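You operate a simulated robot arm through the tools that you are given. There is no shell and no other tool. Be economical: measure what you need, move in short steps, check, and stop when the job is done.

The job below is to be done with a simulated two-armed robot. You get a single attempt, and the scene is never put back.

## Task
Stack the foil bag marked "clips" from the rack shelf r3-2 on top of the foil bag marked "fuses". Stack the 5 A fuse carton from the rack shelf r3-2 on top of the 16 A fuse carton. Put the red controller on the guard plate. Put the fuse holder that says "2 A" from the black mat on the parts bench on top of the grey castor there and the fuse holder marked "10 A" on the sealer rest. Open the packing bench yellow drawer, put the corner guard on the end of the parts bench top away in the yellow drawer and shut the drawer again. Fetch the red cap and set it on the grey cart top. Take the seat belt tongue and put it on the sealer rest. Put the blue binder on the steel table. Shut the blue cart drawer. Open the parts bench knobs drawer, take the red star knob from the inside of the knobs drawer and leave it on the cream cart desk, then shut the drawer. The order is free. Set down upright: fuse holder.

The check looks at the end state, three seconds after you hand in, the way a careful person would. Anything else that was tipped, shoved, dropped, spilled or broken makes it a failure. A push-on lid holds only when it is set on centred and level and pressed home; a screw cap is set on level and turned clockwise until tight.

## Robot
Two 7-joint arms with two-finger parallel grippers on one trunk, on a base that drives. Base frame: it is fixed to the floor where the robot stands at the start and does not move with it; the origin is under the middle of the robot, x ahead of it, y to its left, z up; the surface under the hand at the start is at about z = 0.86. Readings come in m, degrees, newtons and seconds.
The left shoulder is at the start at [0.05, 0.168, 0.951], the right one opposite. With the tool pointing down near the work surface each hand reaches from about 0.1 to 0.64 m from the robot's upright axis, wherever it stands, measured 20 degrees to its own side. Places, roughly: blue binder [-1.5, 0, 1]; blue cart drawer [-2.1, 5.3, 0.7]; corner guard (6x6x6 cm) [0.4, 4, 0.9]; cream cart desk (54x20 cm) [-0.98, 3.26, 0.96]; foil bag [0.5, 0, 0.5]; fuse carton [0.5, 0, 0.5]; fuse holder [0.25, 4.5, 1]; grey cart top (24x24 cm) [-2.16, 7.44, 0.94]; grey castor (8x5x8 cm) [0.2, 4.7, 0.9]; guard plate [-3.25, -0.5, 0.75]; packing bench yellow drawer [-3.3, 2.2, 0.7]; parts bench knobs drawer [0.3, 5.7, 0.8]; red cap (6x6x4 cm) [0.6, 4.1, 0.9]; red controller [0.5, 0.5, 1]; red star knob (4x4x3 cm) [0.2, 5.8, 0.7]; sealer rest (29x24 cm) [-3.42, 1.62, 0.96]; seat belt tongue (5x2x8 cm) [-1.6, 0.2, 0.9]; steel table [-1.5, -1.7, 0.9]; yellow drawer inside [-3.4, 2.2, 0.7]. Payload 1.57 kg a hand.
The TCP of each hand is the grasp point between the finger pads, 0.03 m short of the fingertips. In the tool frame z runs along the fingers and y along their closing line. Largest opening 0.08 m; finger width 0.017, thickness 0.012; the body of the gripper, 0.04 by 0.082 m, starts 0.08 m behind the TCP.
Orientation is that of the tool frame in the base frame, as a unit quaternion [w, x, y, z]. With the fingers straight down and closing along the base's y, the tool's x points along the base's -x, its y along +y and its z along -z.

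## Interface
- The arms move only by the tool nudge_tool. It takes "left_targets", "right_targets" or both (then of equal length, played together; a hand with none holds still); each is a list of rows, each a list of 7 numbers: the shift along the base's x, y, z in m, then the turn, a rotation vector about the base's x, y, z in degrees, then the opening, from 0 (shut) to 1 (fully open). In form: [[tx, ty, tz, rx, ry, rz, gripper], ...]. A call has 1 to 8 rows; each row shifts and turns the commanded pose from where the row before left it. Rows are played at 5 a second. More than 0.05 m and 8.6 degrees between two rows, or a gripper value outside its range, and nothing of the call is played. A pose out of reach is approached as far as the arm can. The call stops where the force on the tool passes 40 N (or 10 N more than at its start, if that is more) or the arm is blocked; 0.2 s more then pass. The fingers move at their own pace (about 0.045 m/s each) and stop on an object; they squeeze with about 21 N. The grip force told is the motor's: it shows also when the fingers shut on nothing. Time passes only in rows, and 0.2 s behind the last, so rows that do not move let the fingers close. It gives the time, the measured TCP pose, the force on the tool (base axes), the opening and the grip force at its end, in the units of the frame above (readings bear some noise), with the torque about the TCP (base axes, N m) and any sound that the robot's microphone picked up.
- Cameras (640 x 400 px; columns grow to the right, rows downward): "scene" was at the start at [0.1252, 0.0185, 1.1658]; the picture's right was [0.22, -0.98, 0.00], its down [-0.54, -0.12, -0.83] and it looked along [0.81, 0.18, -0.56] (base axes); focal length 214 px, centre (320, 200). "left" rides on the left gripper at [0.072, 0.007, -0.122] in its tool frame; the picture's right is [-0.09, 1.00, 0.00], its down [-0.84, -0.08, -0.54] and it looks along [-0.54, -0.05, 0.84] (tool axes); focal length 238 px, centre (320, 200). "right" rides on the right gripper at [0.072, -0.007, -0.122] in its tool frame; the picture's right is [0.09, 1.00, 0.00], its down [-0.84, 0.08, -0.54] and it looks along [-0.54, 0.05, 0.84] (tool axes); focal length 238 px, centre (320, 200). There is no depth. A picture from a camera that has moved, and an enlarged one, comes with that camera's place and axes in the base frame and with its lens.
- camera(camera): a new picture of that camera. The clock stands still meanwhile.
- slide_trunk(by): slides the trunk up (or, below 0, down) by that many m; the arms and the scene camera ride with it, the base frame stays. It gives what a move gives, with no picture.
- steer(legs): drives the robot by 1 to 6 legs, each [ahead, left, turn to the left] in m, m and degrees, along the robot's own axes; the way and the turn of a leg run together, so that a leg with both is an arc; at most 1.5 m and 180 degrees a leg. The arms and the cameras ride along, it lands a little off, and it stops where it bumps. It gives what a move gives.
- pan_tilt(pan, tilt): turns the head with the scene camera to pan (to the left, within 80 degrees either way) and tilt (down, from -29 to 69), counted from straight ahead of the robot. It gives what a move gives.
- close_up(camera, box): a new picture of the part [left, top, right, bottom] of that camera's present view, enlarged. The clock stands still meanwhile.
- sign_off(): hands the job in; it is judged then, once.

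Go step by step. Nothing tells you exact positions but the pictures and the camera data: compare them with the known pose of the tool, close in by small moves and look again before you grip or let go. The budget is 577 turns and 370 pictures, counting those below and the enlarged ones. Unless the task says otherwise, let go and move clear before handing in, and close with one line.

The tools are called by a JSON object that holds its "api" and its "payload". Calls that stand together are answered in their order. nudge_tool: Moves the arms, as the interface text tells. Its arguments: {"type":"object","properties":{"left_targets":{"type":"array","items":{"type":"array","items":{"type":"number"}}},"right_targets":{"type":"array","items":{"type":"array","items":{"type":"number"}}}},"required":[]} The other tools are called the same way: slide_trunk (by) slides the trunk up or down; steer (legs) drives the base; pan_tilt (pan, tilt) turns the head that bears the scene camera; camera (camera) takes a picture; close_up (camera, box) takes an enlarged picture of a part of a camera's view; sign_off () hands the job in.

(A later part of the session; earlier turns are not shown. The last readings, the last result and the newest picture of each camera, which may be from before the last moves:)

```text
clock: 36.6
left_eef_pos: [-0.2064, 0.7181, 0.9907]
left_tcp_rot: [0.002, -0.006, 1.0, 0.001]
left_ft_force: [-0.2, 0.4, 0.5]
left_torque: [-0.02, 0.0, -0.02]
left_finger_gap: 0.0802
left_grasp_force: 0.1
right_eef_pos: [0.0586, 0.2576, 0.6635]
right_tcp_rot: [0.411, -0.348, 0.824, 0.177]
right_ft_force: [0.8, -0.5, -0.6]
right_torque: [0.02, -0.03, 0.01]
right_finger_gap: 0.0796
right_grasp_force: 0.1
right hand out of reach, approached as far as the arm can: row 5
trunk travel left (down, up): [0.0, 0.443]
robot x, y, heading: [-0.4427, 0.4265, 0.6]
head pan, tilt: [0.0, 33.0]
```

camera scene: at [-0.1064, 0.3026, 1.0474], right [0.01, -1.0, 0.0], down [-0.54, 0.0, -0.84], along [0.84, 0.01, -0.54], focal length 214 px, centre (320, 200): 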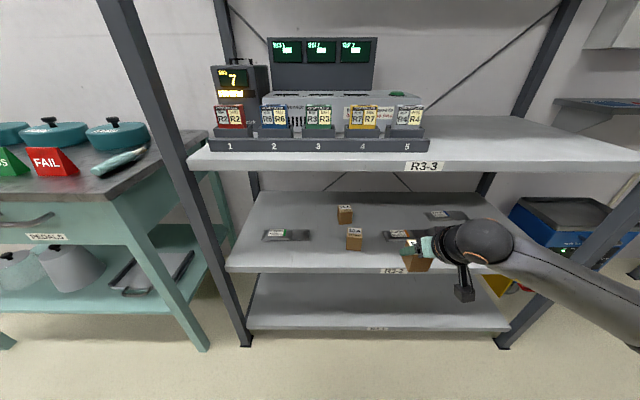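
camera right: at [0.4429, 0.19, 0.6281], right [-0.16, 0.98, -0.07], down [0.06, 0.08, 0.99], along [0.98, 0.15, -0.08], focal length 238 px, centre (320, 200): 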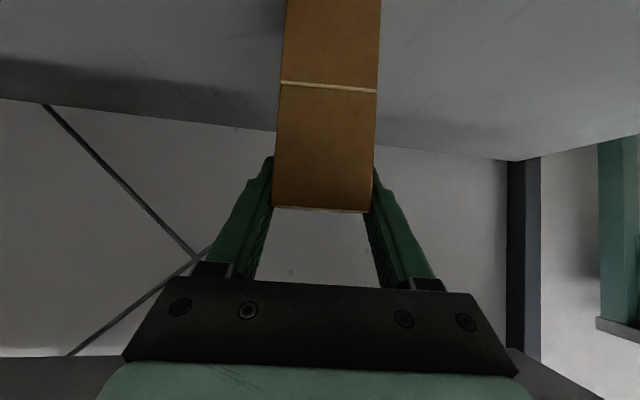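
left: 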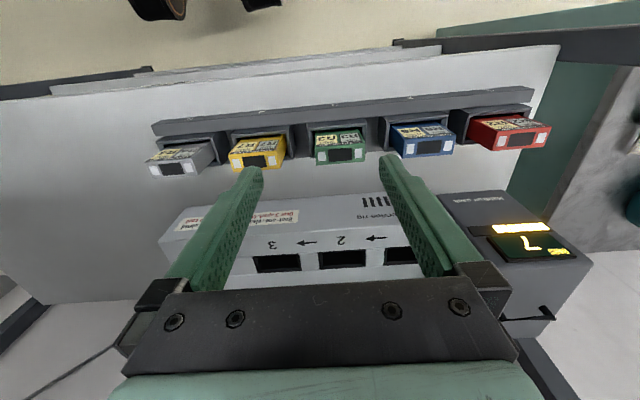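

The base was blocked when backing. I look to the sides to see what stands behind.

{"api": "pan_tilt", "payload": {"pan": 80, "tilt": 30}}

{"api": "camera", "payload": {"camera": "scene"}}

{"api": "pan_tilt", "payload": {"pan": -80, "tilt": 30}}

{"api": "camera", "payload": {"camera": "scene"}}

```text
clock: 38.1
left_eef_pos: [-0.2054, 0.7182, 0.9904]
left_tcp_rot: [0.001, -0.006, 1.0, 0.0]
left_ft_force: [-0.2, 0.0, -0.7]
left_torque: [0.01, 0.01, 0.02]
left_finger_gap: 0.0803
left_grasp_force: 0.0
right_eef_pos: [0.0589, 0.2576, 0.6637]
right_tcp_rot: [0.41, -0.349, 0.824, 0.177]
right_ft_force: [0.0, -1.0, 0.3]
right_torque: [0.0, -0.03, -0.02]
right_finger_gap: 0.08
right_grasp_force: 0.0
trunk travel left (down, up): [0.0, 0.443]
robot x, y, heading: [-0.4406, 0.424, 0.7]
head pan, tilt: [80.0, 30.0]
```

```text
338 pictures are left
camera scene: at [-0.3874, 0.5117, 1.0521], right [0.99, -0.16, 0.0], down [-0.08, -0.49, -0.87], along [0.14, 0.85, -0.5], focal length 214 px, centre (320, 200)
```

scene: 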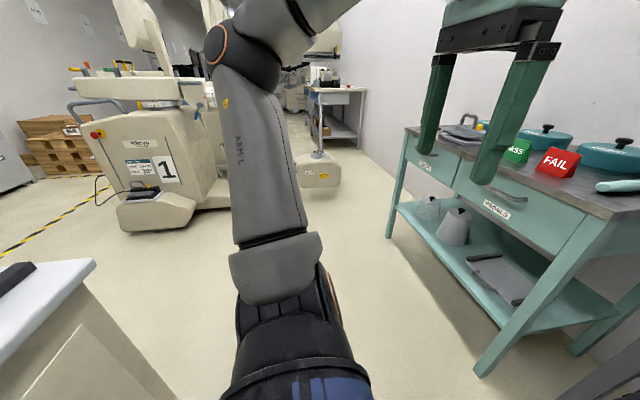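

```text
clock: 40.6
left_eef_pos: [-0.2047, 0.7173, 0.9902]
left_tcp_rot: [0.002, -0.007, 1.0, 0.0]
left_ft_force: [-0.6, -0.5, -0.8]
left_torque: [0.0, 0.01, 0.0]
left_finger_gap: 0.0801
left_grasp_force: 0.0
right_eef_pos: [0.0579, 0.2578, 0.662]
right_tcp_rot: [0.411, -0.348, 0.824, 0.176]
right_ft_force: [-0.3, -0.1, 0.3]
right_torque: [0.0, -0.02, -0.02]
right_finger_gap: 0.08
right_grasp_force: 0.1
trunk travel left (down, up): [0.0, 0.443]
robot x, y, heading: [-0.4387, 0.4232, 0.6]
head pan, tilt: [-80.0, 30.0]
```

```text
337 pictures are left
camera scene: at [-0.3854, 0.3336, 1.0521], right [-0.98, -0.19, 0.0], down [-0.09, 0.49, -0.87], along [0.16, -0.85, -0.5], focal length 214 px, centre (320, 200)
```

scene: 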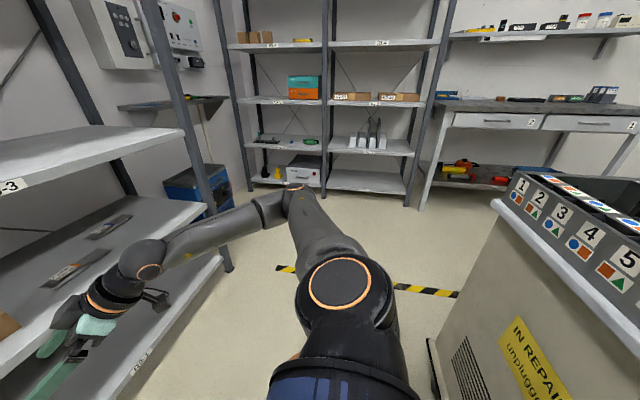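

A heavy machine "in repair" stands behind; the bump was light. I ease forward, drive right, and continue yawing with the hand farther out and left.

{"api": "steer", "payload": {"legs": [[0.03, 0, 0], [0, -0.37, 0]]}}

{"api": "nudge_tool", "payload": {"right_targets": [[0.03, 0.03, 0, 0, 0, 0, 1], [0.03, 0.03, 0, 0, 0, 0, 1], [0.01, 0.02, 0, 0, 0, 8.5, 1], [0.01, 0.02, 0, 0, 0, 8.5, 1], [0.01, 0.02, 0, 0, 0, 8.5, 1], [0.01, 0.02, 0, 0, 0, 8.5, 1], [0.0, 0.02, 0, 0, 0, 8.5, 1], [0.0, 0.02, 0, 0, 0, 8.5, 1]]}}

{"api": "pan_tilt", "payload": {"pan": -10, "tilt": 33}}

{"api": "camera", "payload": {"camera": "scene"}}

```text
clock: 44.8
left_eef_pos: [-0.1714, 0.3548, 0.9909]
left_tcp_rot: [0.002, -0.007, 1.0, 0.001]
left_ft_force: [0.1, -0.1, 0.0]
left_torque: [0.03, 0.03, 0.03]
left_finger_gap: 0.08
left_grasp_force: 0.0
right_eef_pos: [0.0917, -0.1048, 0.6644]
right_tcp_rot: [0.409, -0.349, 0.824, 0.177]
right_ft_force: [0.5, -0.2, 0.0]
right_torque: [0.0, 0.03, -0.02]
right_finger_gap: 0.0801
right_grasp_force: 0.0
trunk travel left (down, up): [0.0, 0.443]
robot x, y, heading: [-0.4054, 0.0599, 0.8]
head pan, tilt: [-80.0, 30.0]
```

```text
clock: 46.6
left_eef_pos: [-0.1718, 0.3555, 0.9907]
left_tcp_rot: [0.003, -0.008, 1.0, -0.001]
left_ft_force: [-0.5, -0.6, 0.0]
left_torque: [-0.01, 0.02, -0.02]
left_finger_gap: 0.0799
left_grasp_force: 0.0
right_eef_pos: [0.1864, 0.0647, 0.6638]
right_tcp_rot: [0.365, -0.568, 0.672, 0.304]
right_ft_force: [-0.4, -0.4, -0.2]
right_torque: [-0.01, 0.02, -0.02]
right_finger_gap: 0.0799
right_grasp_force: 0.1
right hand out of reach, approached as far as the arm can: row 3, 4, 5
trunk travel left (down, up): [0.0, 0.443]
robot x, y, heading: [-0.4087, 0.0595, 0.8]
head pan, tilt: [-80.0, 30.0]
```

```text
clock: 48.0
left_eef_pos: [-0.172, 0.3551, 0.9906]
left_tcp_rot: [0.001, -0.008, 1.0, 0.0]
left_ft_force: [-0.1, 0.1, 0.4]
left_torque: [0.0, -0.03, 0.01]
left_finger_gap: 0.0803
left_grasp_force: 0.0
right_eef_pos: [0.1869, 0.0646, 0.6645]
right_tcp_rot: [0.366, -0.567, 0.673, 0.303]
right_ft_force: [-1.1, 0.0, -0.4]
right_torque: [0.0, -0.02, -0.02]
right_finger_gap: 0.0801
right_grasp_force: 0.0
trunk travel left (down, up): [0.0, 0.443]
robot x, y, heading: [-0.4037, 0.0619, 1.0]
head pan, tilt: [-10.0, 33.0]
```

```text
336 pictures are left
camera scene: at [-0.2798, 0.0451, 1.0474], right [-0.16, -0.99, 0.0], down [-0.54, 0.09, -0.84], along [0.83, -0.14, -0.54], focal length 214 px, centre (320, 200)
```

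scene: 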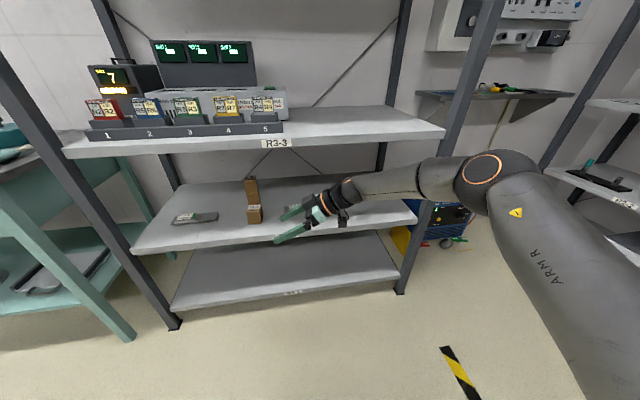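

The elbow rises too high in this sideways pose. I try the hand pointing straight down (closing along x) and check how the arm lies.

{"api": "nudge_tool", "payload": {"right_targets": [[0, -0.015, 0, -7.9, 1.4, 0, 1], [0, -0.015, 0, -7.9, 1.4, 0, 1], [0, -0.015, 0, -7.9, 1.4, 0, 1], [0, -0.015, 0, -7.9, 1.4, 0, 1], [0, -0.015, -0.02, -7.9, 1.4, 0, 1], [0, -0.015, -0.04, -7.9, 1.4, 0, 1], [0, -0.015, -0.045, -7.9, 1.4, 0, 1]]}}

{"api": "camera", "payload": {"camera": "scene"}}

```text
clock: 49.6
left_eef_pos: [-0.1713, 0.3544, 0.9906]
left_tcp_rot: [0.002, -0.007, 1.0, 0.0]
left_ft_force: [-0.9, 1.2, 1.2]
left_torque: [-0.04, 0.0, 0.0]
left_finger_gap: 0.08
left_grasp_force: 0.0
right_eef_pos: [0.1486, 0.072, 0.5712]
right_tcp_rot: [0.29, -0.598, 0.713, 0.224]
right_ft_force: [0.4, 0.0, 0.8]
right_torque: [0.05, -0.04, -0.01]
right_finger_gap: 0.0798
right_grasp_force: 0.0
right hand out of reach, approached as far as the arm can: row 2, 3, 4, 5, 6, 7
trunk travel left (down, up): [0.0, 0.443]
robot x, y, heading: [-0.4062, 0.0604, 0.7]
head pan, tilt: [-10.0, 33.0]
```

```text
335 pictures are left
camera scene: at [-0.2799, 0.0452, 1.0475], right [-0.16, -0.99, 0.0], down [-0.54, 0.09, -0.84], along [0.83, -0.13, -0.54], focal length 214 px, centre (320, 200)
```

scene: 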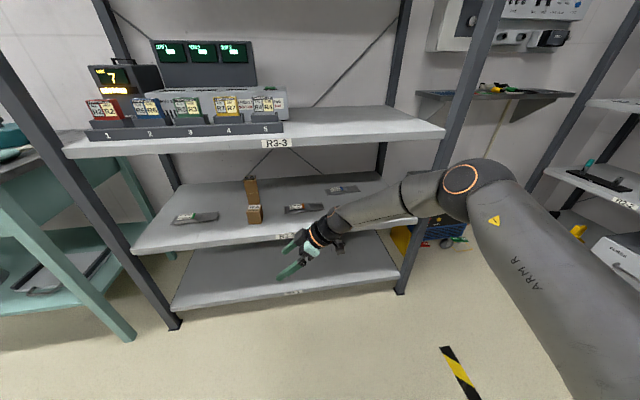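

Straight down isn't feasible here. Plan instead: return the hand to the forward pitch, and nudge the bag's flap end so the bag turns its length toward me, then grip it across. First yaw the hand back.

{"api": "nudge_tool", "payload": {"right_targets": [[0.01, -0.03, 0.02, 0, 0, -8.5, 1], [0.01, -0.03, 0.02, 0, 0, -8.5, 1], [0.01, -0.03, 0.02, 0, 0, -8.5, 1], [0, -0.03, 0.02, 0, 0, -8.5, 1], [0, -0.03, 0.01, 0, 0, -8.5, 0.5], [0, -0.03, 0, 0, 0, -8.5, 0], [0, -0.03, 0, 0, 0, -8.5, 0], [0, -0.01, 0, 0, 0, -8.5, 0]]}}

{"api": "camera", "payload": {"camera": "right"}}

{"api": "close_up", "payload": {"camera": "scene", "box": [260, 170, 400, 260]}}

```text
clock: 51.4
left_eef_pos: [-0.1704, 0.3556, 0.9898]
left_tcp_rot: [0.002, -0.008, 1.0, 0.0]
left_ft_force: [-0.5, 0.1, 0.0]
left_torque: [0.0, 0.04, 0.01]
left_finger_gap: 0.0799
left_grasp_force: 0.1
right_eef_pos: [0.1601, -0.1195, 0.6251]
right_tcp_rot: [0.365, -0.095, 0.926, 0.024]
right_ft_force: [-0.6, 0.3, 0.8]
right_torque: [-0.03, 0.01, -0.02]
right_finger_gap: 0.0
right_grasp_force: 3.8
right hand out of reach, approached as far as the arm can: row 1, 2, 3, 4
trunk travel left (down, up): [0.0, 0.443]
robot x, y, heading: [-0.4064, 0.0596, 0.9]
head pan, tilt: [-10.0, 33.0]
```

```text
334 pictures are left
camera right: at [0.0286, -0.1511, 0.6652], right [-0.26, 0.96, -0.09], down [0.22, 0.15, 0.96], along [0.94, 0.23, -0.25], focal length 238 px, centre (320, 200)
```

right: 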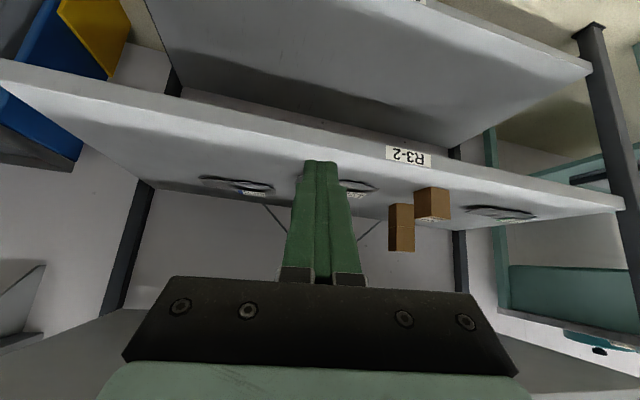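

```text
4.44 times, centred on (330, 215) of scene
camera zoom: at [-0.2798, 0.0452, 1.0474], right [-0.16, -0.99, 0.0], down [-0.54, 0.09, -0.84], along [0.83, -0.13, -0.54], focal length 953 px, centre (276, 133)
```

zoom: 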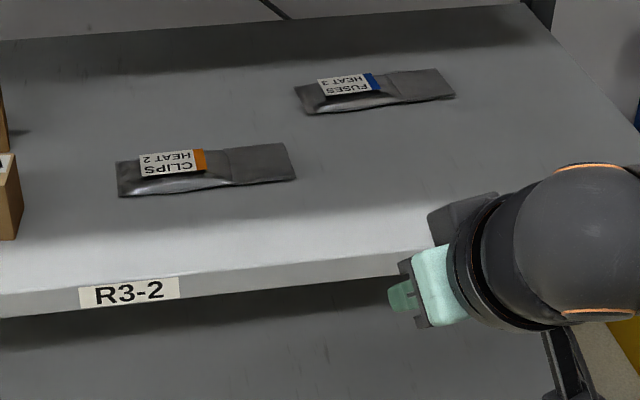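

I drive up and lower the closed fingertips just in front of the flap's right end.

{"api": "steer", "payload": {"legs": [[0.2, 0, 0]]}}

{"api": "nudge_tool", "payload": {"right_targets": [[0.02, 0.02, -0.03, 0, 0, -4, 0], [0.02, 0.02, -0.03, 0, 0, -4, 0], [0, 0, -0.02, 0, 0, -4, 0]]}}

{"api": "camera", "payload": {"camera": "right"}}

{"api": "close_up", "payload": {"camera": "scene", "box": [220, 180, 400, 300]}}

```text
clock: 53.0
left_eef_pos: [0.0261, 0.3581, 0.9914]
left_tcp_rot: [0.003, -0.008, 1.0, 0.0]
left_ft_force: [-0.7, 0.6, -0.2]
left_torque: [-0.01, -0.01, -0.01]
left_finger_gap: 0.0798
left_grasp_force: 0.2
right_eef_pos: [0.3583, -0.1129, 0.625]
right_tcp_rot: [0.364, -0.098, 0.926, 0.025]
right_ft_force: [0.6, 0.0, 0.2]
right_torque: [0.03, 0.01, 0.02]
right_finger_gap: 0.0
right_grasp_force: 21.5
trunk travel left (down, up): [0.0, 0.443]
robot x, y, heading: [-0.2081, 0.0602, 0.8]
head pan, tilt: [-10.0, 33.0]
```

```text
clock: 53.8
left_eef_pos: [0.0265, 0.3587, 0.9915]
left_tcp_rot: [0.002, -0.008, 1.0, 0.0]
left_ft_force: [0.6, 0.3, 0.5]
left_torque: [0.01, -0.02, -0.03]
left_finger_gap: 0.0798
left_grasp_force: 0.1
right_eef_pos: [0.4, -0.0738, 0.5442]
right_tcp_rot: [0.366, 0.001, 0.93, -0.014]
right_ft_force: [-0.2, 1.0, -0.7]
right_torque: [-0.02, 0.02, 0.03]
right_finger_gap: 0.0001
right_grasp_force: 21.5
trunk travel left (down, up): [0.0, 0.443]
robot x, y, heading: [-0.2064, 0.0634, 1.2]
head pan, tilt: [-10.0, 33.0]
```

```text
332 pictures are left
camera right: at [0.2655, -0.0777, 0.5847], right [-0.06, 0.99, -0.09], down [0.24, 0.1, 0.96], along [0.97, 0.03, -0.25], focal length 238 px, centre (320, 200)
```

right: 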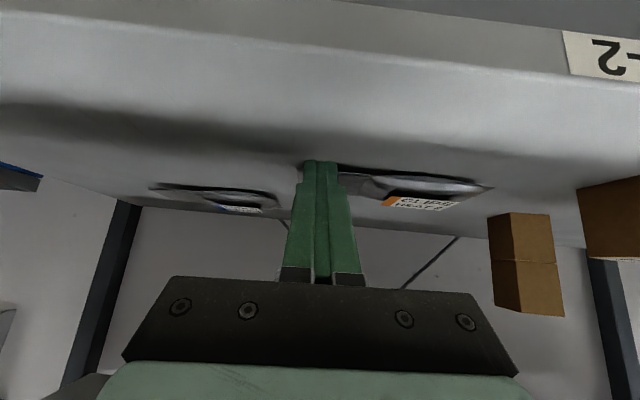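

```text
3.33 times, centred on (310, 240) of scene
camera zoom: at [-0.0808, 0.0483, 1.0474], right [-0.16, -0.99, 0.0], down [-0.54, 0.09, -0.84], along [0.83, -0.13, -0.54], focal length 715 px, centre (353, 67)
```

zoom: 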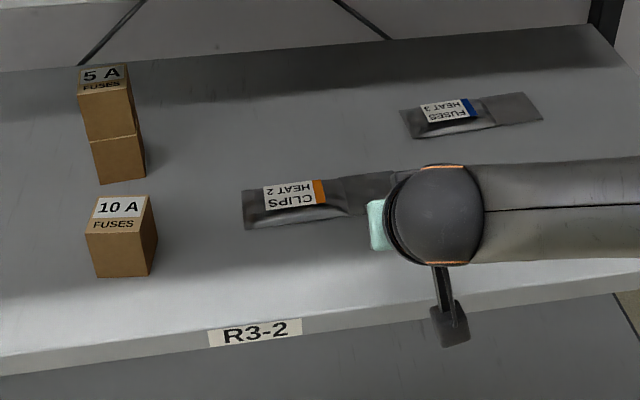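

I lower the tips to just above the shelf and push the flap end forward in an arc.

{"api": "nudge_tool", "payload": {"right_targets": [[0, -0.005, -0.01, 0, 0, 0, 0], [0.03, 0, 0, 0, 0, 0, 0], [0.02, 0, 0, 0, 0, 0, 0], [0.02, 0.004, 0, 0, 0, 0, 0], [0.02, 0.008, 0, 0, 0, 0, 0], [0.015, 0.012, 0, 0, 0, 0, 0]]}}

{"api": "camera", "payload": {"camera": "right"}}

{"api": "close_up", "payload": {"camera": "scene", "box": [220, 180, 400, 300]}}

```text
clock: 55.2
left_eef_pos: [0.0265, 0.3584, 0.9911]
left_tcp_rot: [0.002, -0.008, 1.0, 0.0]
left_ft_force: [0.1, 0.4, -0.5]
left_torque: [0.02, 0.01, -0.01]
left_finger_gap: 0.0799
left_grasp_force: 0.1
right_eef_pos: [0.504, -0.0569, 0.5345]
right_tcp_rot: [0.366, 0.0, 0.931, -0.012]
right_ft_force: [-0.3, 0.2, 0.3]
right_torque: [0.03, 0.0, -0.02]
right_finger_gap: 0.0003
right_grasp_force: 21.2
trunk travel left (down, up): [0.0, 0.443]
robot x, y, heading: [-0.2064, 0.0623, 1.0]
head pan, tilt: [-10.0, 33.0]
```

```text
330 pictures are left
camera right: at [0.3688, -0.0611, 0.5747], right [-0.06, 0.99, -0.09], down [0.24, 0.1, 0.96], along [0.97, 0.04, -0.25], focal length 238 px, centre (320, 200)
```

right: 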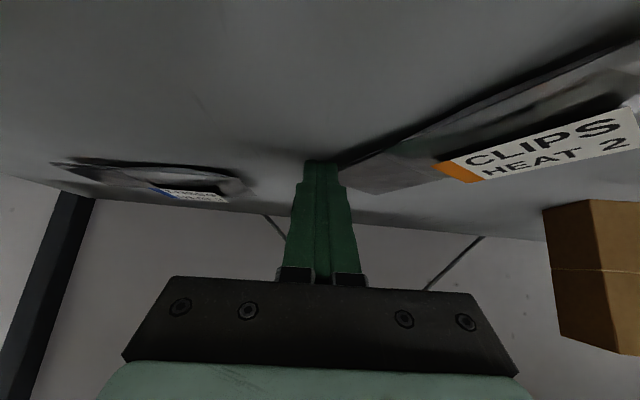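

```text
3.33 times, centred on (310, 240) of scene
camera zoom: at [-0.0807, 0.0483, 1.0474], right [-0.16, -0.99, 0.0], down [-0.54, 0.09, -0.84], along [0.83, -0.13, -0.54], focal length 715 px, centre (353, 67)
```

zoom: 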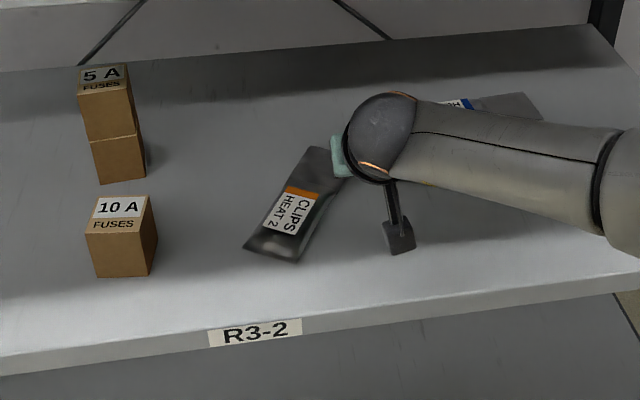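

The bag turned ~60° neatly. A small push left brings it closer to pointing away from me; then retreat.

{"api": "nudge_tool", "payload": {"right_targets": [[0.008, 0.012, 0, 0, 0, 0, 0], [0.004, 0.014, 0, 0, 0, 0, 0], [0, -0.02, 0, 0, 0, 0, 0], [-0.03, -0.01, 0.03, 0, 0, 0, 0], [-0.045, 0, 0.02, 0, 0, 0, 0.5], [-0.045, 0, 0.02, 0, 0, 0, 1], [-0.03, 0.02, 0.02, 0, 0, 0, 1]]}}

{"api": "close_up", "payload": {"camera": "scene", "box": [220, 180, 400, 300]}}

{"api": "camera", "payload": {"camera": "right"}}

```text
clock: 56.8
left_eef_pos: [0.0259, 0.3585, 0.9917]
left_tcp_rot: [0.002, -0.008, 1.0, 0.0]
left_ft_force: [0.2, -0.3, -0.5]
left_torque: [0.02, 0.02, -0.02]
left_finger_gap: 0.08
left_grasp_force: 0.0
right_eef_pos: [0.3648, -0.0412, 0.6248]
right_tcp_rot: [0.367, 0.0, 0.93, -0.013]
right_ft_force: [0.7, 0.3, 0.6]
right_torque: [0.0, 0.01, -0.02]
right_finger_gap: 0.0659
right_grasp_force: 0.1
trunk travel left (down, up): [0.0, 0.443]
robot x, y, heading: [-0.2067, 0.0652, 1.2]
head pan, tilt: [-10.0, 33.0]
```

```text
3.33 times, centred on (310, 240) of scene
camera zoom: at [-0.0807, 0.0483, 1.0474], right [-0.16, -0.99, 0.0], down [-0.54, 0.09, -0.84], along [0.83, -0.13, -0.54], focal length 715 px, centre (353, 67)
```

zoom: 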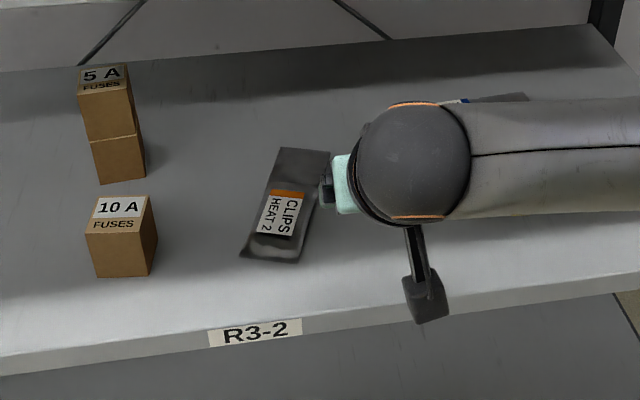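

```text
327 pictures are left
camera right: at [0.2298, -0.0451, 0.6657], right [-0.06, 0.99, -0.09], down [0.24, 0.1, 0.96], along [0.97, 0.03, -0.25], focal length 238 px, centre (320, 200)
```

right: 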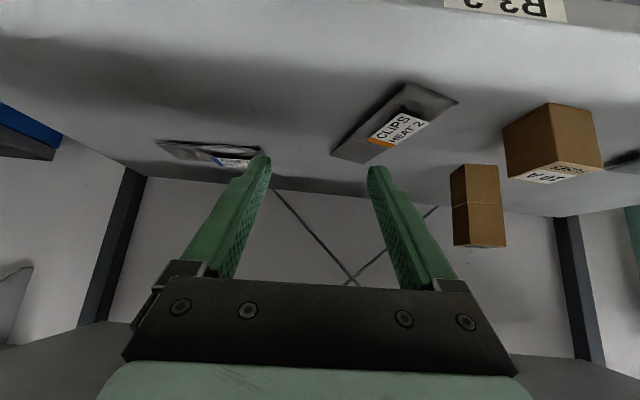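

The bag now points about -18° with centre ≈(0.493,0.030). I yaw the hand to match and come down around its middle.

{"api": "nudge_tool", "payload": {"right_targets": [[0.0, 0.04, 0, 0, 0, -8.6, 1], [0.03, 0.035, 0, 0, 0, -8.6, 1], [0.035, 0.003, -0.02, 0, 0, 0, 1], [0.03, 0, -0.025, 0, 0, 0, 1]]}}

{"api": "camera", "payload": {"camera": "right"}}

{"api": "close_up", "payload": {"camera": "scene", "box": [220, 180, 400, 300]}}

```text
clock: 57.8
left_eef_pos: [0.027, 0.3568, 0.9905]
left_tcp_rot: [0.002, -0.008, 1.0, 0.0]
left_ft_force: [0.6, -0.3, 0.5]
left_torque: [0.03, 0.03, -0.02]
left_finger_gap: 0.08
left_grasp_force: 0.2
right_eef_pos: [0.4626, 0.0415, 0.5813]
right_tcp_rot: [0.36, 0.139, 0.92, -0.068]
right_ft_force: [0.7, -0.4, -0.7]
right_torque: [-0.01, -0.02, 0.01]
right_finger_gap: 0.0801
right_grasp_force: 0.1
trunk travel left (down, up): [0.0, 0.443]
robot x, y, heading: [-0.2066, 0.0644, 0.9]
head pan, tilt: [-10.0, 33.0]
```

```text
326 pictures are left
camera right: at [0.332, 0.0765, 0.621], right [0.24, 0.97, -0.09], down [0.26, 0.02, 0.96], along [0.94, -0.25, -0.25], focal length 238 px, centre (320, 200)
```

right: 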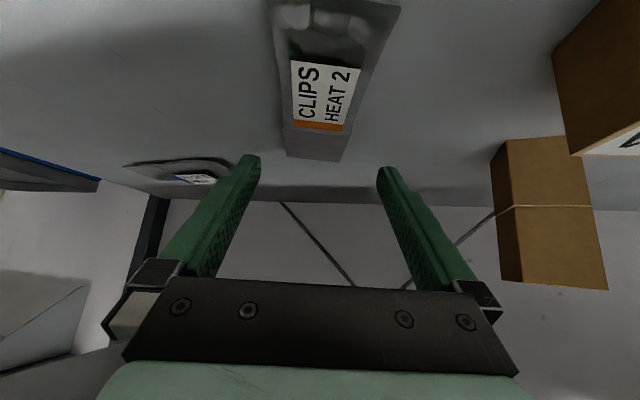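

```text
3.33 times, centred on (310, 240) of scene
camera zoom: at [-0.0808, 0.0483, 1.0474], right [-0.16, -0.99, 0.0], down [-0.54, 0.09, -0.84], along [0.83, -0.13, -0.54], focal length 715 px, centre (353, 67)
```

zoom: 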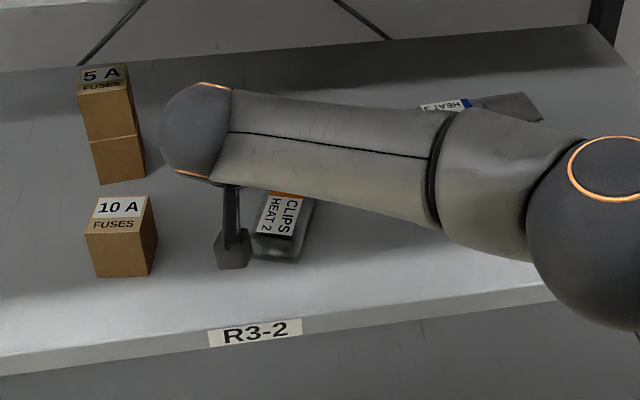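

Good alignment. Down the last 4.5 cm and close.

{"api": "nudge_tool", "payload": {"right_targets": [[0.008, -0.003, -0.025, 0, 0, 0, 1], [0, 0, -0.021, 0, 0, 0, 1]]}}

{"api": "camera", "payload": {"camera": "right"}}

```text
clock: 58.4
left_eef_pos: [0.0262, 0.3585, 0.99]
left_tcp_rot: [0.002, -0.007, 1.0, 0.001]
left_ft_force: [0.4, -0.1, -0.1]
left_torque: [0.0, 0.02, 0.02]
left_finger_gap: 0.0799
left_grasp_force: 0.1
right_eef_pos: [0.4677, 0.037, 0.5346]
right_tcp_rot: [0.36, 0.139, 0.92, -0.067]
right_ft_force: [-1.6, 0.3, -0.3]
right_torque: [0.01, -0.02, -0.01]
right_finger_gap: 0.0802
right_grasp_force: 0.1
trunk travel left (down, up): [0.0, 0.443]
robot x, y, heading: [-0.2077, 0.0628, 1.0]
head pan, tilt: [-10.0, 33.0]
```

```text
324 pictures are left
camera right: at [0.3382, 0.0732, 0.5744], right [0.24, 0.97, -0.09], down [0.26, 0.02, 0.96], along [0.94, -0.25, -0.25], focal length 238 px, centre (320, 200)
```

right: 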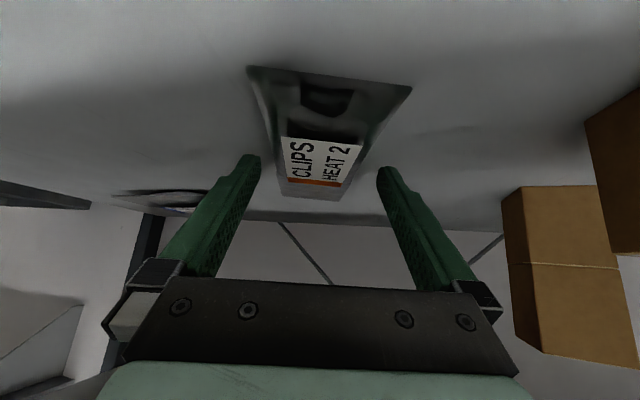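

Fingertips straddle the label area. Close.

{"api": "nudge_tool", "payload": {"right_targets": [[0, 0, 0, 0, 0, 0, 0], [0, 0, 0, 0, 0, 0, 0], [0, 0, 0, 0, 0, 0, 0], [0, 0, 0, 0, 0, 0, 0]]}}

{"api": "camera", "payload": {"camera": "right"}}

```text
clock: 59.4
left_eef_pos: [0.0274, 0.3588, 0.9899]
left_tcp_rot: [0.001, -0.007, 1.0, 0.0]
left_ft_force: [0.2, 0.1, -0.5]
left_torque: [0.0, -0.04, -0.03]
left_finger_gap: 0.08
left_grasp_force: 0.1
right_eef_pos: [0.4685, 0.0371, 0.5341]
right_tcp_rot: [0.36, 0.138, 0.92, -0.067]
right_ft_force: [0.6, 0.0, 0.0]
right_torque: [0.01, -0.01, 0.0]
right_finger_gap: 0.0573
right_grasp_force: 21.3
trunk travel left (down, up): [0.0, 0.443]
robot x, y, heading: [-0.2055, 0.0627, 0.9]
head pan, tilt: [-10.0, 33.0]
```

```text
323 pictures are left
camera right: at [0.338, 0.0734, 0.5745], right [0.24, 0.97, -0.09], down [0.26, 0.02, 0.96], along [0.94, -0.25, -0.25], focal length 238 px, centre (320, 200)
```

right: 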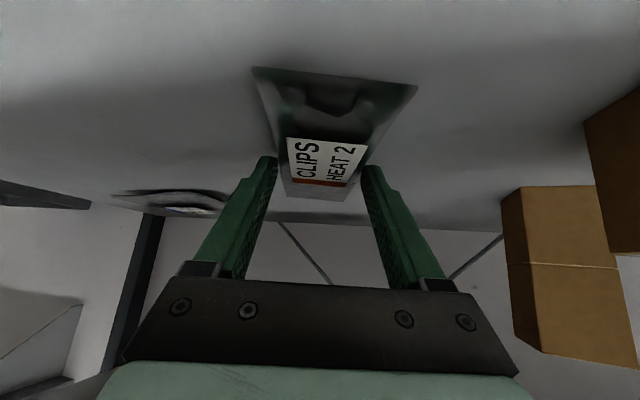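

Gripped at 5.7 cm. Lift and check that it comes level.

{"api": "nudge_tool", "payload": {"right_targets": [[0, 0, 0.02, 0, 0, 0, 0], [0, 0, 0.03, 0, 0, 0, 0], [0, 0, 0.03, 0, 0, 0, 0]]}}

{"api": "camera", "payload": {"camera": "right"}}

{"api": "camera", "payload": {"camera": "scene"}}

```text
clock: 60.2
left_eef_pos: [0.0273, 0.357, 0.9903]
left_tcp_rot: [0.002, -0.008, 1.0, 0.0]
left_ft_force: [1.1, -0.5, -0.2]
left_torque: [-0.04, 0.01, 0.02]
left_finger_gap: 0.0803
left_grasp_force: 0.0
right_eef_pos: [0.4709, 0.0354, 0.6144]
right_tcp_rot: [0.36, 0.138, 0.92, -0.067]
right_ft_force: [0.7, -0.5, -0.9]
right_torque: [-0.02, -0.02, -0.01]
right_finger_gap: 0.0574
right_grasp_force: 20.9
trunk travel left (down, up): [0.0, 0.443]
robot x, y, heading: [-0.2056, 0.0621, 0.7]
head pan, tilt: [-10.0, 33.0]
```

```text
322 pictures are left
camera right: at [0.3401, 0.0712, 0.6543], right [0.24, 0.97, -0.09], down [0.26, 0.02, 0.96], along [0.94, -0.25, -0.25], focal length 238 px, centre (320, 200)
```

right: 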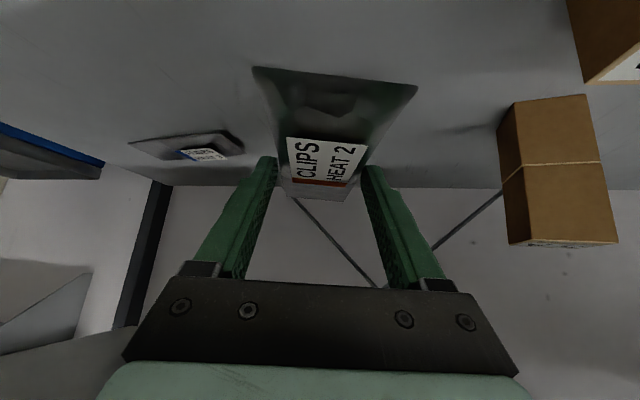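

```text
321 pictures are left
camera scene: at [-0.0807, 0.0483, 1.0473], right [-0.16, -0.99, 0.0], down [-0.54, 0.09, -0.84], along [0.83, -0.13, -0.54], focal length 214 px, centre (320, 200)
```

scene: 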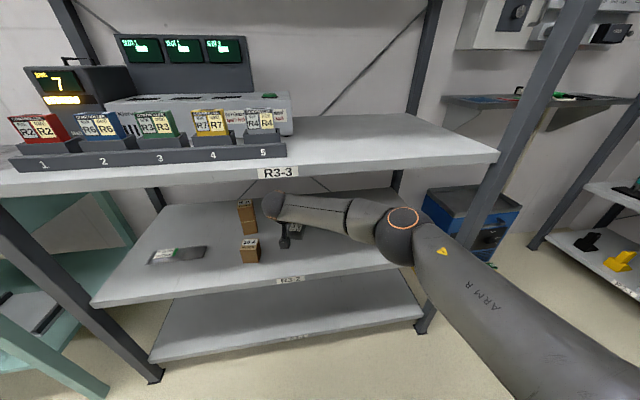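

The bag is held rigidly and level. I swing it right with the arm above the shelf, watching the elbow against the post.

{"api": "nudge_tool", "payload": {"right_targets": [[0, -0.035, 0.0, 0, 0, 0, 0], [0, -0.035, 0.0, 0, 0, 0, 0], [0, -0.035, 0.0, 0, 0, 0, 0], [0, -0.035, 0.0, 0, 0, -4, 0], [0, -0.035, 0.0, 0, 0, -4, 0], [0, -0.035, 0.0, 0, 0, -4, 0]]}}

{"api": "camera", "payload": {"camera": "scene"}}

```text
clock: 61.6
left_eef_pos: [0.0272, 0.3589, 0.99]
left_tcp_rot: [0.002, -0.008, 1.0, 0.0]
left_ft_force: [0.1, 1.3, 0.0]
left_torque: [0.02, 0.01, -0.02]
left_finger_gap: 0.0799
left_grasp_force: 0.0
right_eef_pos: [0.4677, -0.1739, 0.6122]
right_tcp_rot: [0.35, 0.235, 0.9, -0.106]
right_ft_force: [0.7, -0.1, -1.5]
right_torque: [0.03, 0.03, -0.01]
right_finger_gap: 0.0574
right_grasp_force: 21.0
trunk travel left (down, up): [0.0, 0.443]
robot x, y, heading: [-0.2041, 0.0582, 1.0]
head pan, tilt: [-10.0, 33.0]
```

```text
320 pictures are left
camera scene: at [-0.0807, 0.0483, 1.0474], right [-0.16, -0.99, 0.0], down [-0.54, 0.09, -0.84], along [0.83, -0.13, -0.54], focal length 214 px, centre (320, 200)
```

scene: 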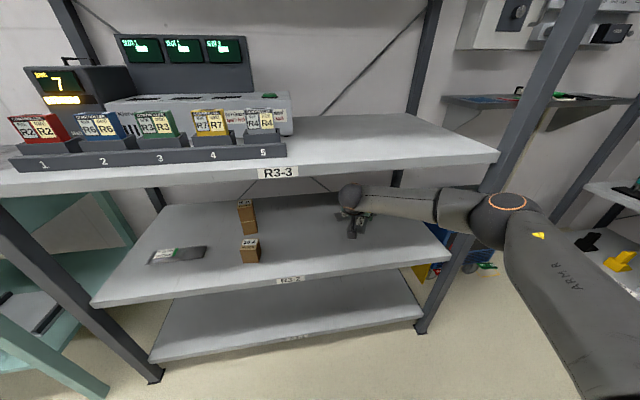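

The elbow would foul the shelf edge there. I bring the hand back to centre, and will instead turn the base right ~27° so the elbow stays low and clear.

{"api": "nudge_tool", "payload": {"right_targets": [[0, 0.035, 0.0, 0, 0, 4, 0], [0, 0.035, 0.0, 0, 0, 4, 0], [0, 0.035, 0.0, 0, 0, 4, 0], [0, 0.035, 0.0, 0, 0, 0, 0], [0, 0.035, 0.0, 0, 0, 0, 0], [0, 0.035, 0.0, 0, 0, 0, 0]]}}

{"api": "steer", "payload": {"legs": [[-0.15, 0, 0], [0, 0.15, 0], [0, 0, -27]]}}

{"api": "camera", "payload": {"camera": "scene"}}

```text
clock: 63.0
left_eef_pos: [0.027, 0.3591, 0.9908]
left_tcp_rot: [0.003, -0.008, 1.0, 0.001]
left_ft_force: [0.7, -0.1, 0.7]
left_torque: [-0.02, 0.0, -0.01]
left_finger_gap: 0.08
left_grasp_force: 0.1
right_eef_pos: [0.4701, 0.0363, 0.6135]
right_tcp_rot: [0.36, 0.139, 0.92, -0.067]
right_ft_force: [0.4, -0.2, -0.6]
right_torque: [0.03, 0.03, 0.0]
right_finger_gap: 0.0574
right_grasp_force: 21.0
trunk travel left (down, up): [0.0, 0.443]
robot x, y, heading: [-0.205, 0.0656, 1.1]
head pan, tilt: [-10.0, 33.0]
```

```text
clock: 67.3
left_eef_pos: [-0.0208, 0.3726, 0.9912]
left_tcp_rot: [0.001, 0.225, 0.974, -0.001]
left_ft_force: [-0.2, 0.3, 0.0]
left_torque: [-0.02, -0.01, 0.01]
left_finger_gap: 0.0799
left_grasp_force: 0.1
right_eef_pos: [0.2289, -0.1152, 0.6128]
right_tcp_rot: [0.335, 0.348, 0.863, -0.149]
right_ft_force: [-0.7, -0.3, -0.1]
right_torque: [0.03, 0.04, 0.02]
right_finger_gap: 0.0575
right_grasp_force: 21.3
trunk travel left (down, up): [0.0, 0.443]
robot x, y, heading: [-0.3598, 0.2184, -26.2]
head pan, tilt: [-10.0, 33.0]
```

```text
319 pictures are left
camera scene: at [-0.2557, 0.1436, 1.0474], right [-0.59, -0.81, 0.0], down [-0.44, 0.32, -0.84], along [0.68, -0.49, -0.54], focal length 214 px, centre (320, 200)
```

scene: 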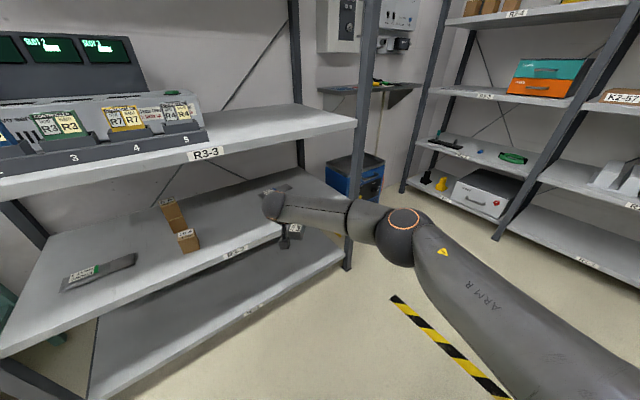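

Elbow stays low (z≈0.68). I drive left a little and forward, keeping clear of the post.

{"api": "steer", "payload": {"legs": [[0, 0.1, 0], [0.23, 0, 0]]}}

{"api": "camera", "payload": {"camera": "scene"}}

{"api": "camera", "payload": {"camera": "right"}}

```text
clock: 70.2
left_eef_pos: [0.2286, 0.358, 0.9915]
left_tcp_rot: [0.003, 0.226, 0.974, -0.001]
left_ft_force: [0.5, 0.2, -0.2]
left_torque: [-0.03, 0.02, -0.03]
left_finger_gap: 0.0802
left_grasp_force: 0.1
right_eef_pos: [0.4763, -0.1314, 0.6128]
right_tcp_rot: [0.334, 0.35, 0.862, -0.15]
right_ft_force: [0.5, -0.3, -0.4]
right_torque: [0.03, -0.01, 0.0]
right_finger_gap: 0.0573
right_grasp_force: 20.5
trunk travel left (down, up): [0.0, 0.443]
robot x, y, heading: [-0.1127, 0.2006, -26.0]
head pan, tilt: [-10.0, 33.0]
```

```text
318 pictures are left
camera scene: at [-0.0075, 0.1303, 1.0474], right [-0.59, -0.81, 0.0], down [-0.44, 0.32, -0.84], along [0.68, -0.5, -0.54], focal length 214 px, centre (320, 200)
```

scene: 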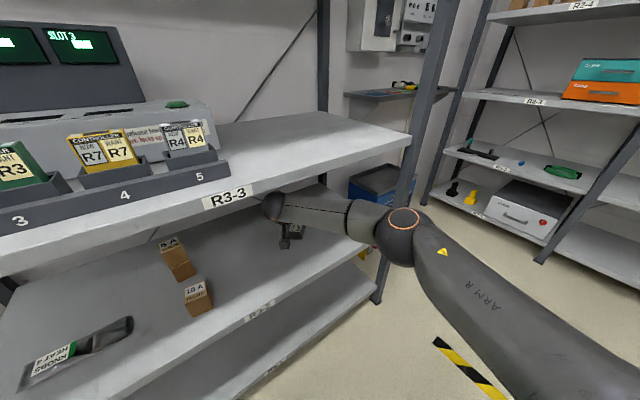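

```text
317 pictures are left
camera right: at [0.3768, -0.0392, 0.6534], right [0.65, 0.75, -0.09], down [0.24, -0.1, 0.96], along [0.72, -0.65, -0.25], focal length 238 px, centre (320, 200)
```

right: 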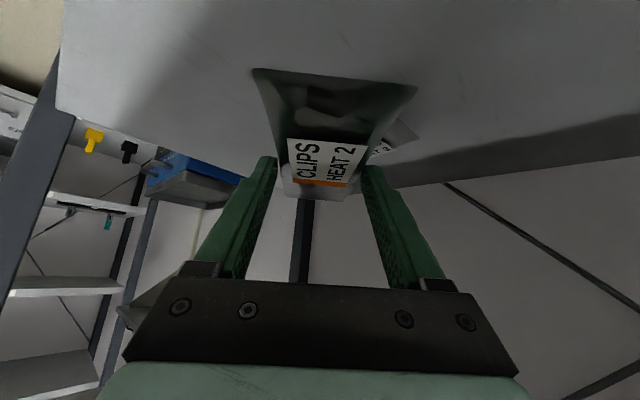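

Remaining ≈11 cm ahead and 4 cm right by the arm, staying at height.

{"api": "nudge_tool", "payload": {"right_targets": [[0.036, -0.013, 0.0, 0, 0, 0, 0], [0.036, -0.013, 0.0, 0, 0, 0, 0], [0.036, -0.013, 0.0, 0, 0, 0, 0]]}}

{"api": "camera", "payload": {"camera": "right"}}

{"api": "close_up", "payload": {"camera": "scene", "box": [200, 160, 440, 320]}}

```text
clock: 71.0
left_eef_pos: [0.2286, 0.3567, 0.9903]
left_tcp_rot: [0.002, 0.226, 0.974, -0.001]
left_ft_force: [-0.4, 0.2, -0.6]
left_torque: [0.0, -0.01, 0.0]
left_finger_gap: 0.08
left_grasp_force: 0.1
right_eef_pos: [0.5032, -0.1609, 0.6167]
right_tcp_rot: [0.334, 0.35, 0.862, -0.15]
right_ft_force: [-0.7, 1.7, -0.7]
right_torque: [-0.02, 0.01, 0.0]
right_finger_gap: 0.0574
right_grasp_force: 21.3
right hand out of reach, approached as far as the arm can: row 1, 2, 3
trunk travel left (down, up): [0.0, 0.443]
robot x, y, heading: [-0.1136, 0.2008, -26.3]
head pan, tilt: [-10.0, 33.0]
```

```text
316 pictures are left
camera right: at [0.404, -0.0689, 0.6573], right [0.65, 0.75, -0.09], down [0.24, -0.1, 0.96], along [0.72, -0.65, -0.25], focal length 238 px, centre (320, 200)
```

right: 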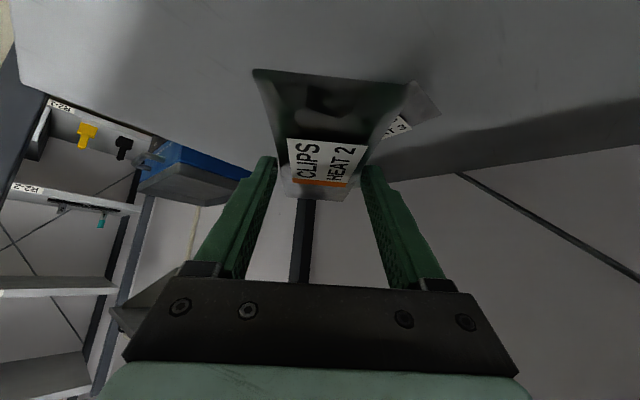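

```text
2.50 times, centred on (320, 240) of scene
camera zoom: at [-0.0076, 0.13, 1.0474], right [-0.59, -0.81, 0.0], down [-0.44, 0.32, -0.84], along [0.68, -0.5, -0.54], focal length 536 px, centre (320, 100)
```

zoom: 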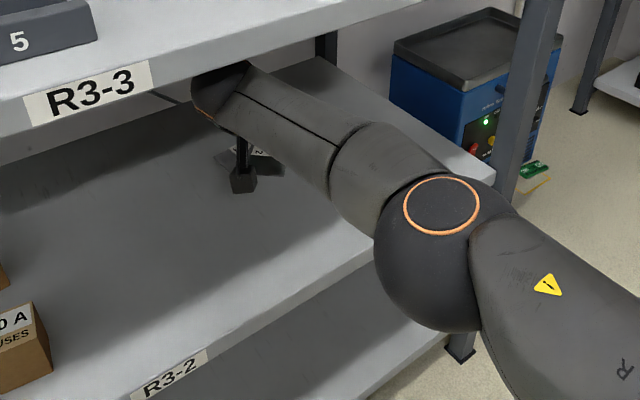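

The arm is at full stretch; I drive the rest in small legs.

{"api": "steer", "payload": {"legs": [[0.076, 0.028, 0]]}}

{"api": "camera", "payload": {"camera": "right"}}

{"api": "camera", "payload": {"camera": "scene"}}

```text
clock: 72.0
left_eef_pos: [0.3078, 0.35, 0.9909]
left_tcp_rot: [0.002, 0.228, 0.974, 0.0]
left_ft_force: [-0.1, -0.5, 0.6]
left_torque: [-0.02, -0.02, 0.03]
left_finger_gap: 0.0801
left_grasp_force: 0.2
right_eef_pos: [0.5832, -0.1698, 0.617]
right_tcp_rot: [0.333, 0.351, 0.862, -0.15]
right_ft_force: [0.0, 0.2, -0.8]
right_torque: [0.0, -0.01, 0.03]
right_finger_gap: 0.0575
right_grasp_force: 21.5
trunk travel left (down, up): [0.0, 0.443]
robot x, y, heading: [-0.0353, 0.1908, -26.3]
head pan, tilt: [-10.0, 33.0]
```

```text
314 pictures are left
camera right: at [0.4831, -0.0779, 0.6573], right [0.65, 0.75, -0.09], down [0.24, -0.1, 0.96], along [0.72, -0.65, -0.25], focal length 238 px, centre (320, 200)
```

right: 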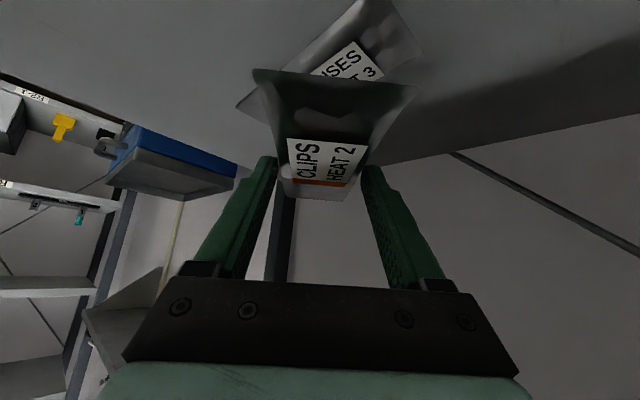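

```text
313 pictures are left
camera scene: at [0.0719, 0.1219, 1.0474], right [-0.59, -0.81, 0.0], down [-0.44, 0.32, -0.84], along [0.68, -0.5, -0.54], focal length 214 px, centre (320, 200)
```

scene: 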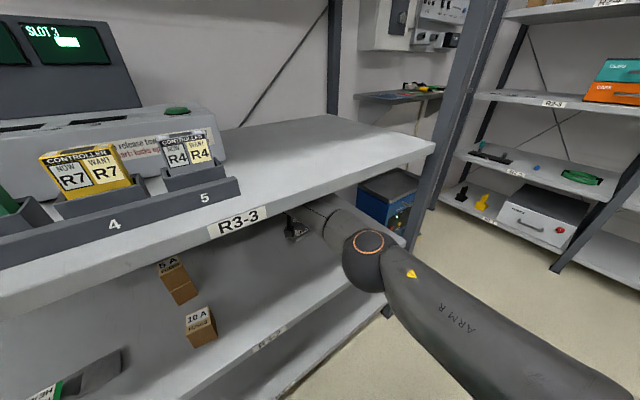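

Over the fuses label now. I lower in small steps.

{"api": "nudge_tool", "payload": {"right_targets": [[0, 0, -0.02, 0, 0, 0, 0], [0, 0, -0.02, 0, 0, 0, 0], [0, 0, -0.01, 0, 0, 0, 0]]}}

{"api": "camera", "payload": {"camera": "right"}}

```text
clock: 72.8
left_eef_pos: [0.3082, 0.3501, 0.9912]
left_tcp_rot: [0.003, 0.228, 0.974, -0.001]
left_ft_force: [-0.3, 0.1, 0.5]
left_torque: [0.01, 0.01, 0.01]
left_finger_gap: 0.08
left_grasp_force: 0.0
right_eef_pos: [0.5786, -0.1712, 0.5845]
right_tcp_rot: [0.334, 0.352, 0.862, -0.15]
right_ft_force: [-1.1, -1.1, -0.2]
right_torque: [0.01, -0.02, 0.0]
right_finger_gap: 0.0573
right_grasp_force: 20.9
right hand out of reach, approached as far as the arm can: row 2
trunk travel left (down, up): [0.0, 0.443]
robot x, y, heading: [-0.0351, 0.193, -26.1]
head pan, tilt: [-10.0, 33.0]
```

```text
312 pictures are left
camera right: at [0.4785, -0.0792, 0.6241], right [0.65, 0.75, -0.09], down [0.24, -0.1, 0.96], along [0.72, -0.65, -0.25], focal length 238 px, centre (320, 200)
```

right: 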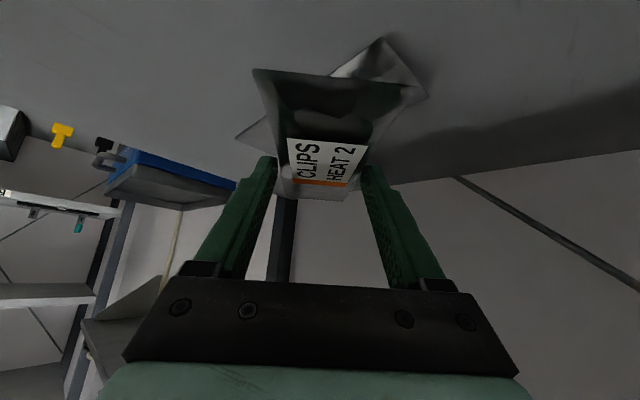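

Still at the reach limit; I drive 4 cm more and take it back with the arm while lowering.

{"api": "steer", "payload": {"legs": [[0.04, 0, 0]]}}

{"api": "nudge_tool", "payload": {"right_targets": [[-0.03, 0.018, 0, 0, 0, 0, 0], [0, 0, -0.012, 0, 0, 0, 0], [0, 0, -0.008, 0, 0, 0, 0]]}}

{"api": "camera", "payload": {"camera": "right"}}

```text
clock: 73.7
left_eef_pos: [0.3433, 0.3321, 0.9909]
left_tcp_rot: [0.003, 0.227, 0.974, 0.0]
left_ft_force: [-0.1, 0.3, 0.0]
left_torque: [0.0, 0.03, 0.03]
left_finger_gap: 0.08
left_grasp_force: 0.0
right_eef_pos: [0.6127, -0.188, 0.5845]
right_tcp_rot: [0.333, 0.351, 0.862, -0.149]
right_ft_force: [-0.1, 0.9, -0.8]
right_torque: [-0.03, -0.01, 0.01]
right_finger_gap: 0.0571
right_grasp_force: 21.3
trunk travel left (down, up): [0.0, 0.443]
robot x, y, heading: [0.0011, 0.1791, -26.3]
head pan, tilt: [-10.0, 33.0]
```

```text
clock: 74.5
left_eef_pos: [0.3438, 0.3319, 0.9907]
left_tcp_rot: [0.003, 0.228, 0.974, -0.001]
left_ft_force: [0.8, 0.1, 0.3]
left_torque: [0.01, -0.02, -0.04]
left_finger_gap: 0.0798
left_grasp_force: 0.1
right_eef_pos: [0.6039, -0.1698, 0.5754]
right_tcp_rot: [0.334, 0.352, 0.861, -0.151]
right_ft_force: [-0.5, -0.2, -0.8]
right_torque: [0.01, -0.02, 0.03]
right_finger_gap: 0.0573
right_grasp_force: 21.2
right hand out of reach, approached as far as the arm can: row 1, 2
trunk travel left (down, up): [0.0, 0.443]
robot x, y, heading: [0.0016, 0.18, -26.3]
head pan, tilt: [-10.0, 33.0]
```

```text
311 pictures are left
camera right: at [0.5049, -0.0781, 0.6155], right [0.66, 0.75, -0.09], down [0.24, -0.1, 0.96], along [0.72, -0.65, -0.25], focal length 238 px, centre (320, 200)
```

right: 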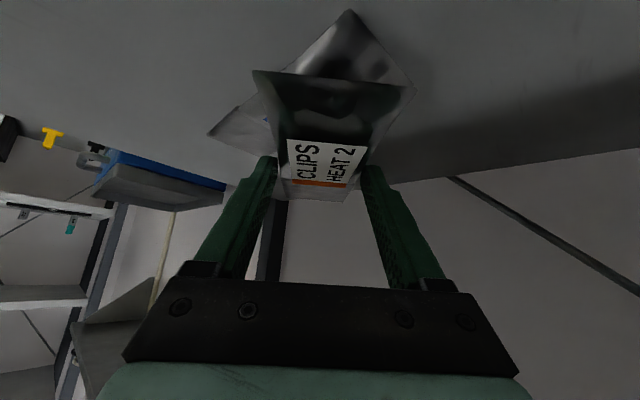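

A joint limit interferes; I turn the hand a few degrees left and take the 2 cm back.

{"api": "nudge_tool", "payload": {"right_targets": [[0, 0, 0, 0, 0, 6, 0], [-0.008, 0, 0, 0, 0, 6, 0], [-0.008, 0, -0.006, 0, 0, 0, 0], [0, 0, -0.006, 0, 0, 0, 0]]}}

{"api": "camera", "payload": {"camera": "right"}}

```text
clock: 75.5
left_eef_pos: [0.3429, 0.3326, 0.9911]
left_tcp_rot: [0.003, 0.227, 0.974, 0.0]
left_ft_force: [0.0, 0.5, 0.0]
left_torque: [-0.03, 0.01, -0.01]
left_finger_gap: 0.0799
left_grasp_force: 0.1
right_eef_pos: [0.5887, -0.1689, 0.5628]
right_tcp_rot: [0.348, 0.259, 0.894, -0.114]
right_ft_force: [-0.1, 0.1, -0.6]
right_torque: [0.01, -0.01, 0.01]
right_finger_gap: 0.0573
right_grasp_force: 21.2
trunk travel left (down, up): [0.0, 0.443]
robot x, y, heading: [-0.0019, 0.1767, -26.5]
head pan, tilt: [-10.0, 33.0]
```

```text
310 pictures are left
camera right: at [0.472, -0.1001, 0.6027], right [0.48, 0.87, -0.09], down [0.26, -0.05, 0.96], along [0.84, -0.49, -0.25], focal length 238 px, centre (320, 200)
```

right: 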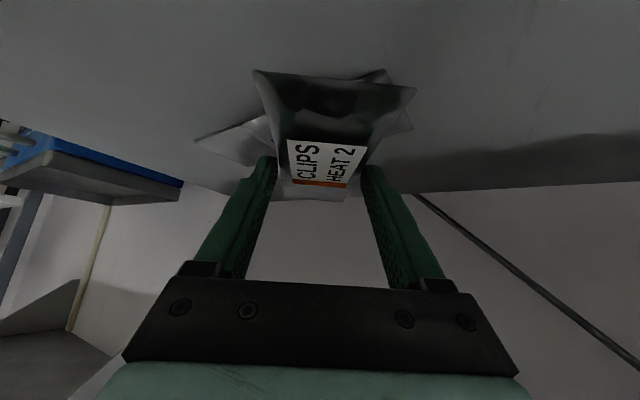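

Reach is fine now. Lower to contact by small steps.

{"api": "nudge_tool", "payload": {"right_targets": [[0, 0, -0.004, 0, 0, 0, 0], [0, 0, -0.003, 0, 0, 0, 0]]}}

```text
clock: 76.1
left_eef_pos: [0.3429, 0.3328, 0.991]
left_tcp_rot: [0.001, 0.227, 0.974, -0.001]
left_ft_force: [0.3, 1.0, 0.7]
left_torque: [0.0, 0.0, 0.02]
left_finger_gap: 0.0799
left_grasp_force: 0.0
right_eef_pos: [0.5887, -0.1687, 0.5571]
right_tcp_rot: [0.351, 0.259, 0.893, -0.115]
right_ft_force: [-2.4, 1.5, 8.0]
right_torque: [0.43, 0.21, 0.04]
right_finger_gap: 0.0572
right_grasp_force: 21.2
trunk travel left (down, up): [0.0, 0.443]
robot x, y, heading: [-0.0012, 0.1762, -26.1]
head pan, tilt: [-10.0, 33.0]
```

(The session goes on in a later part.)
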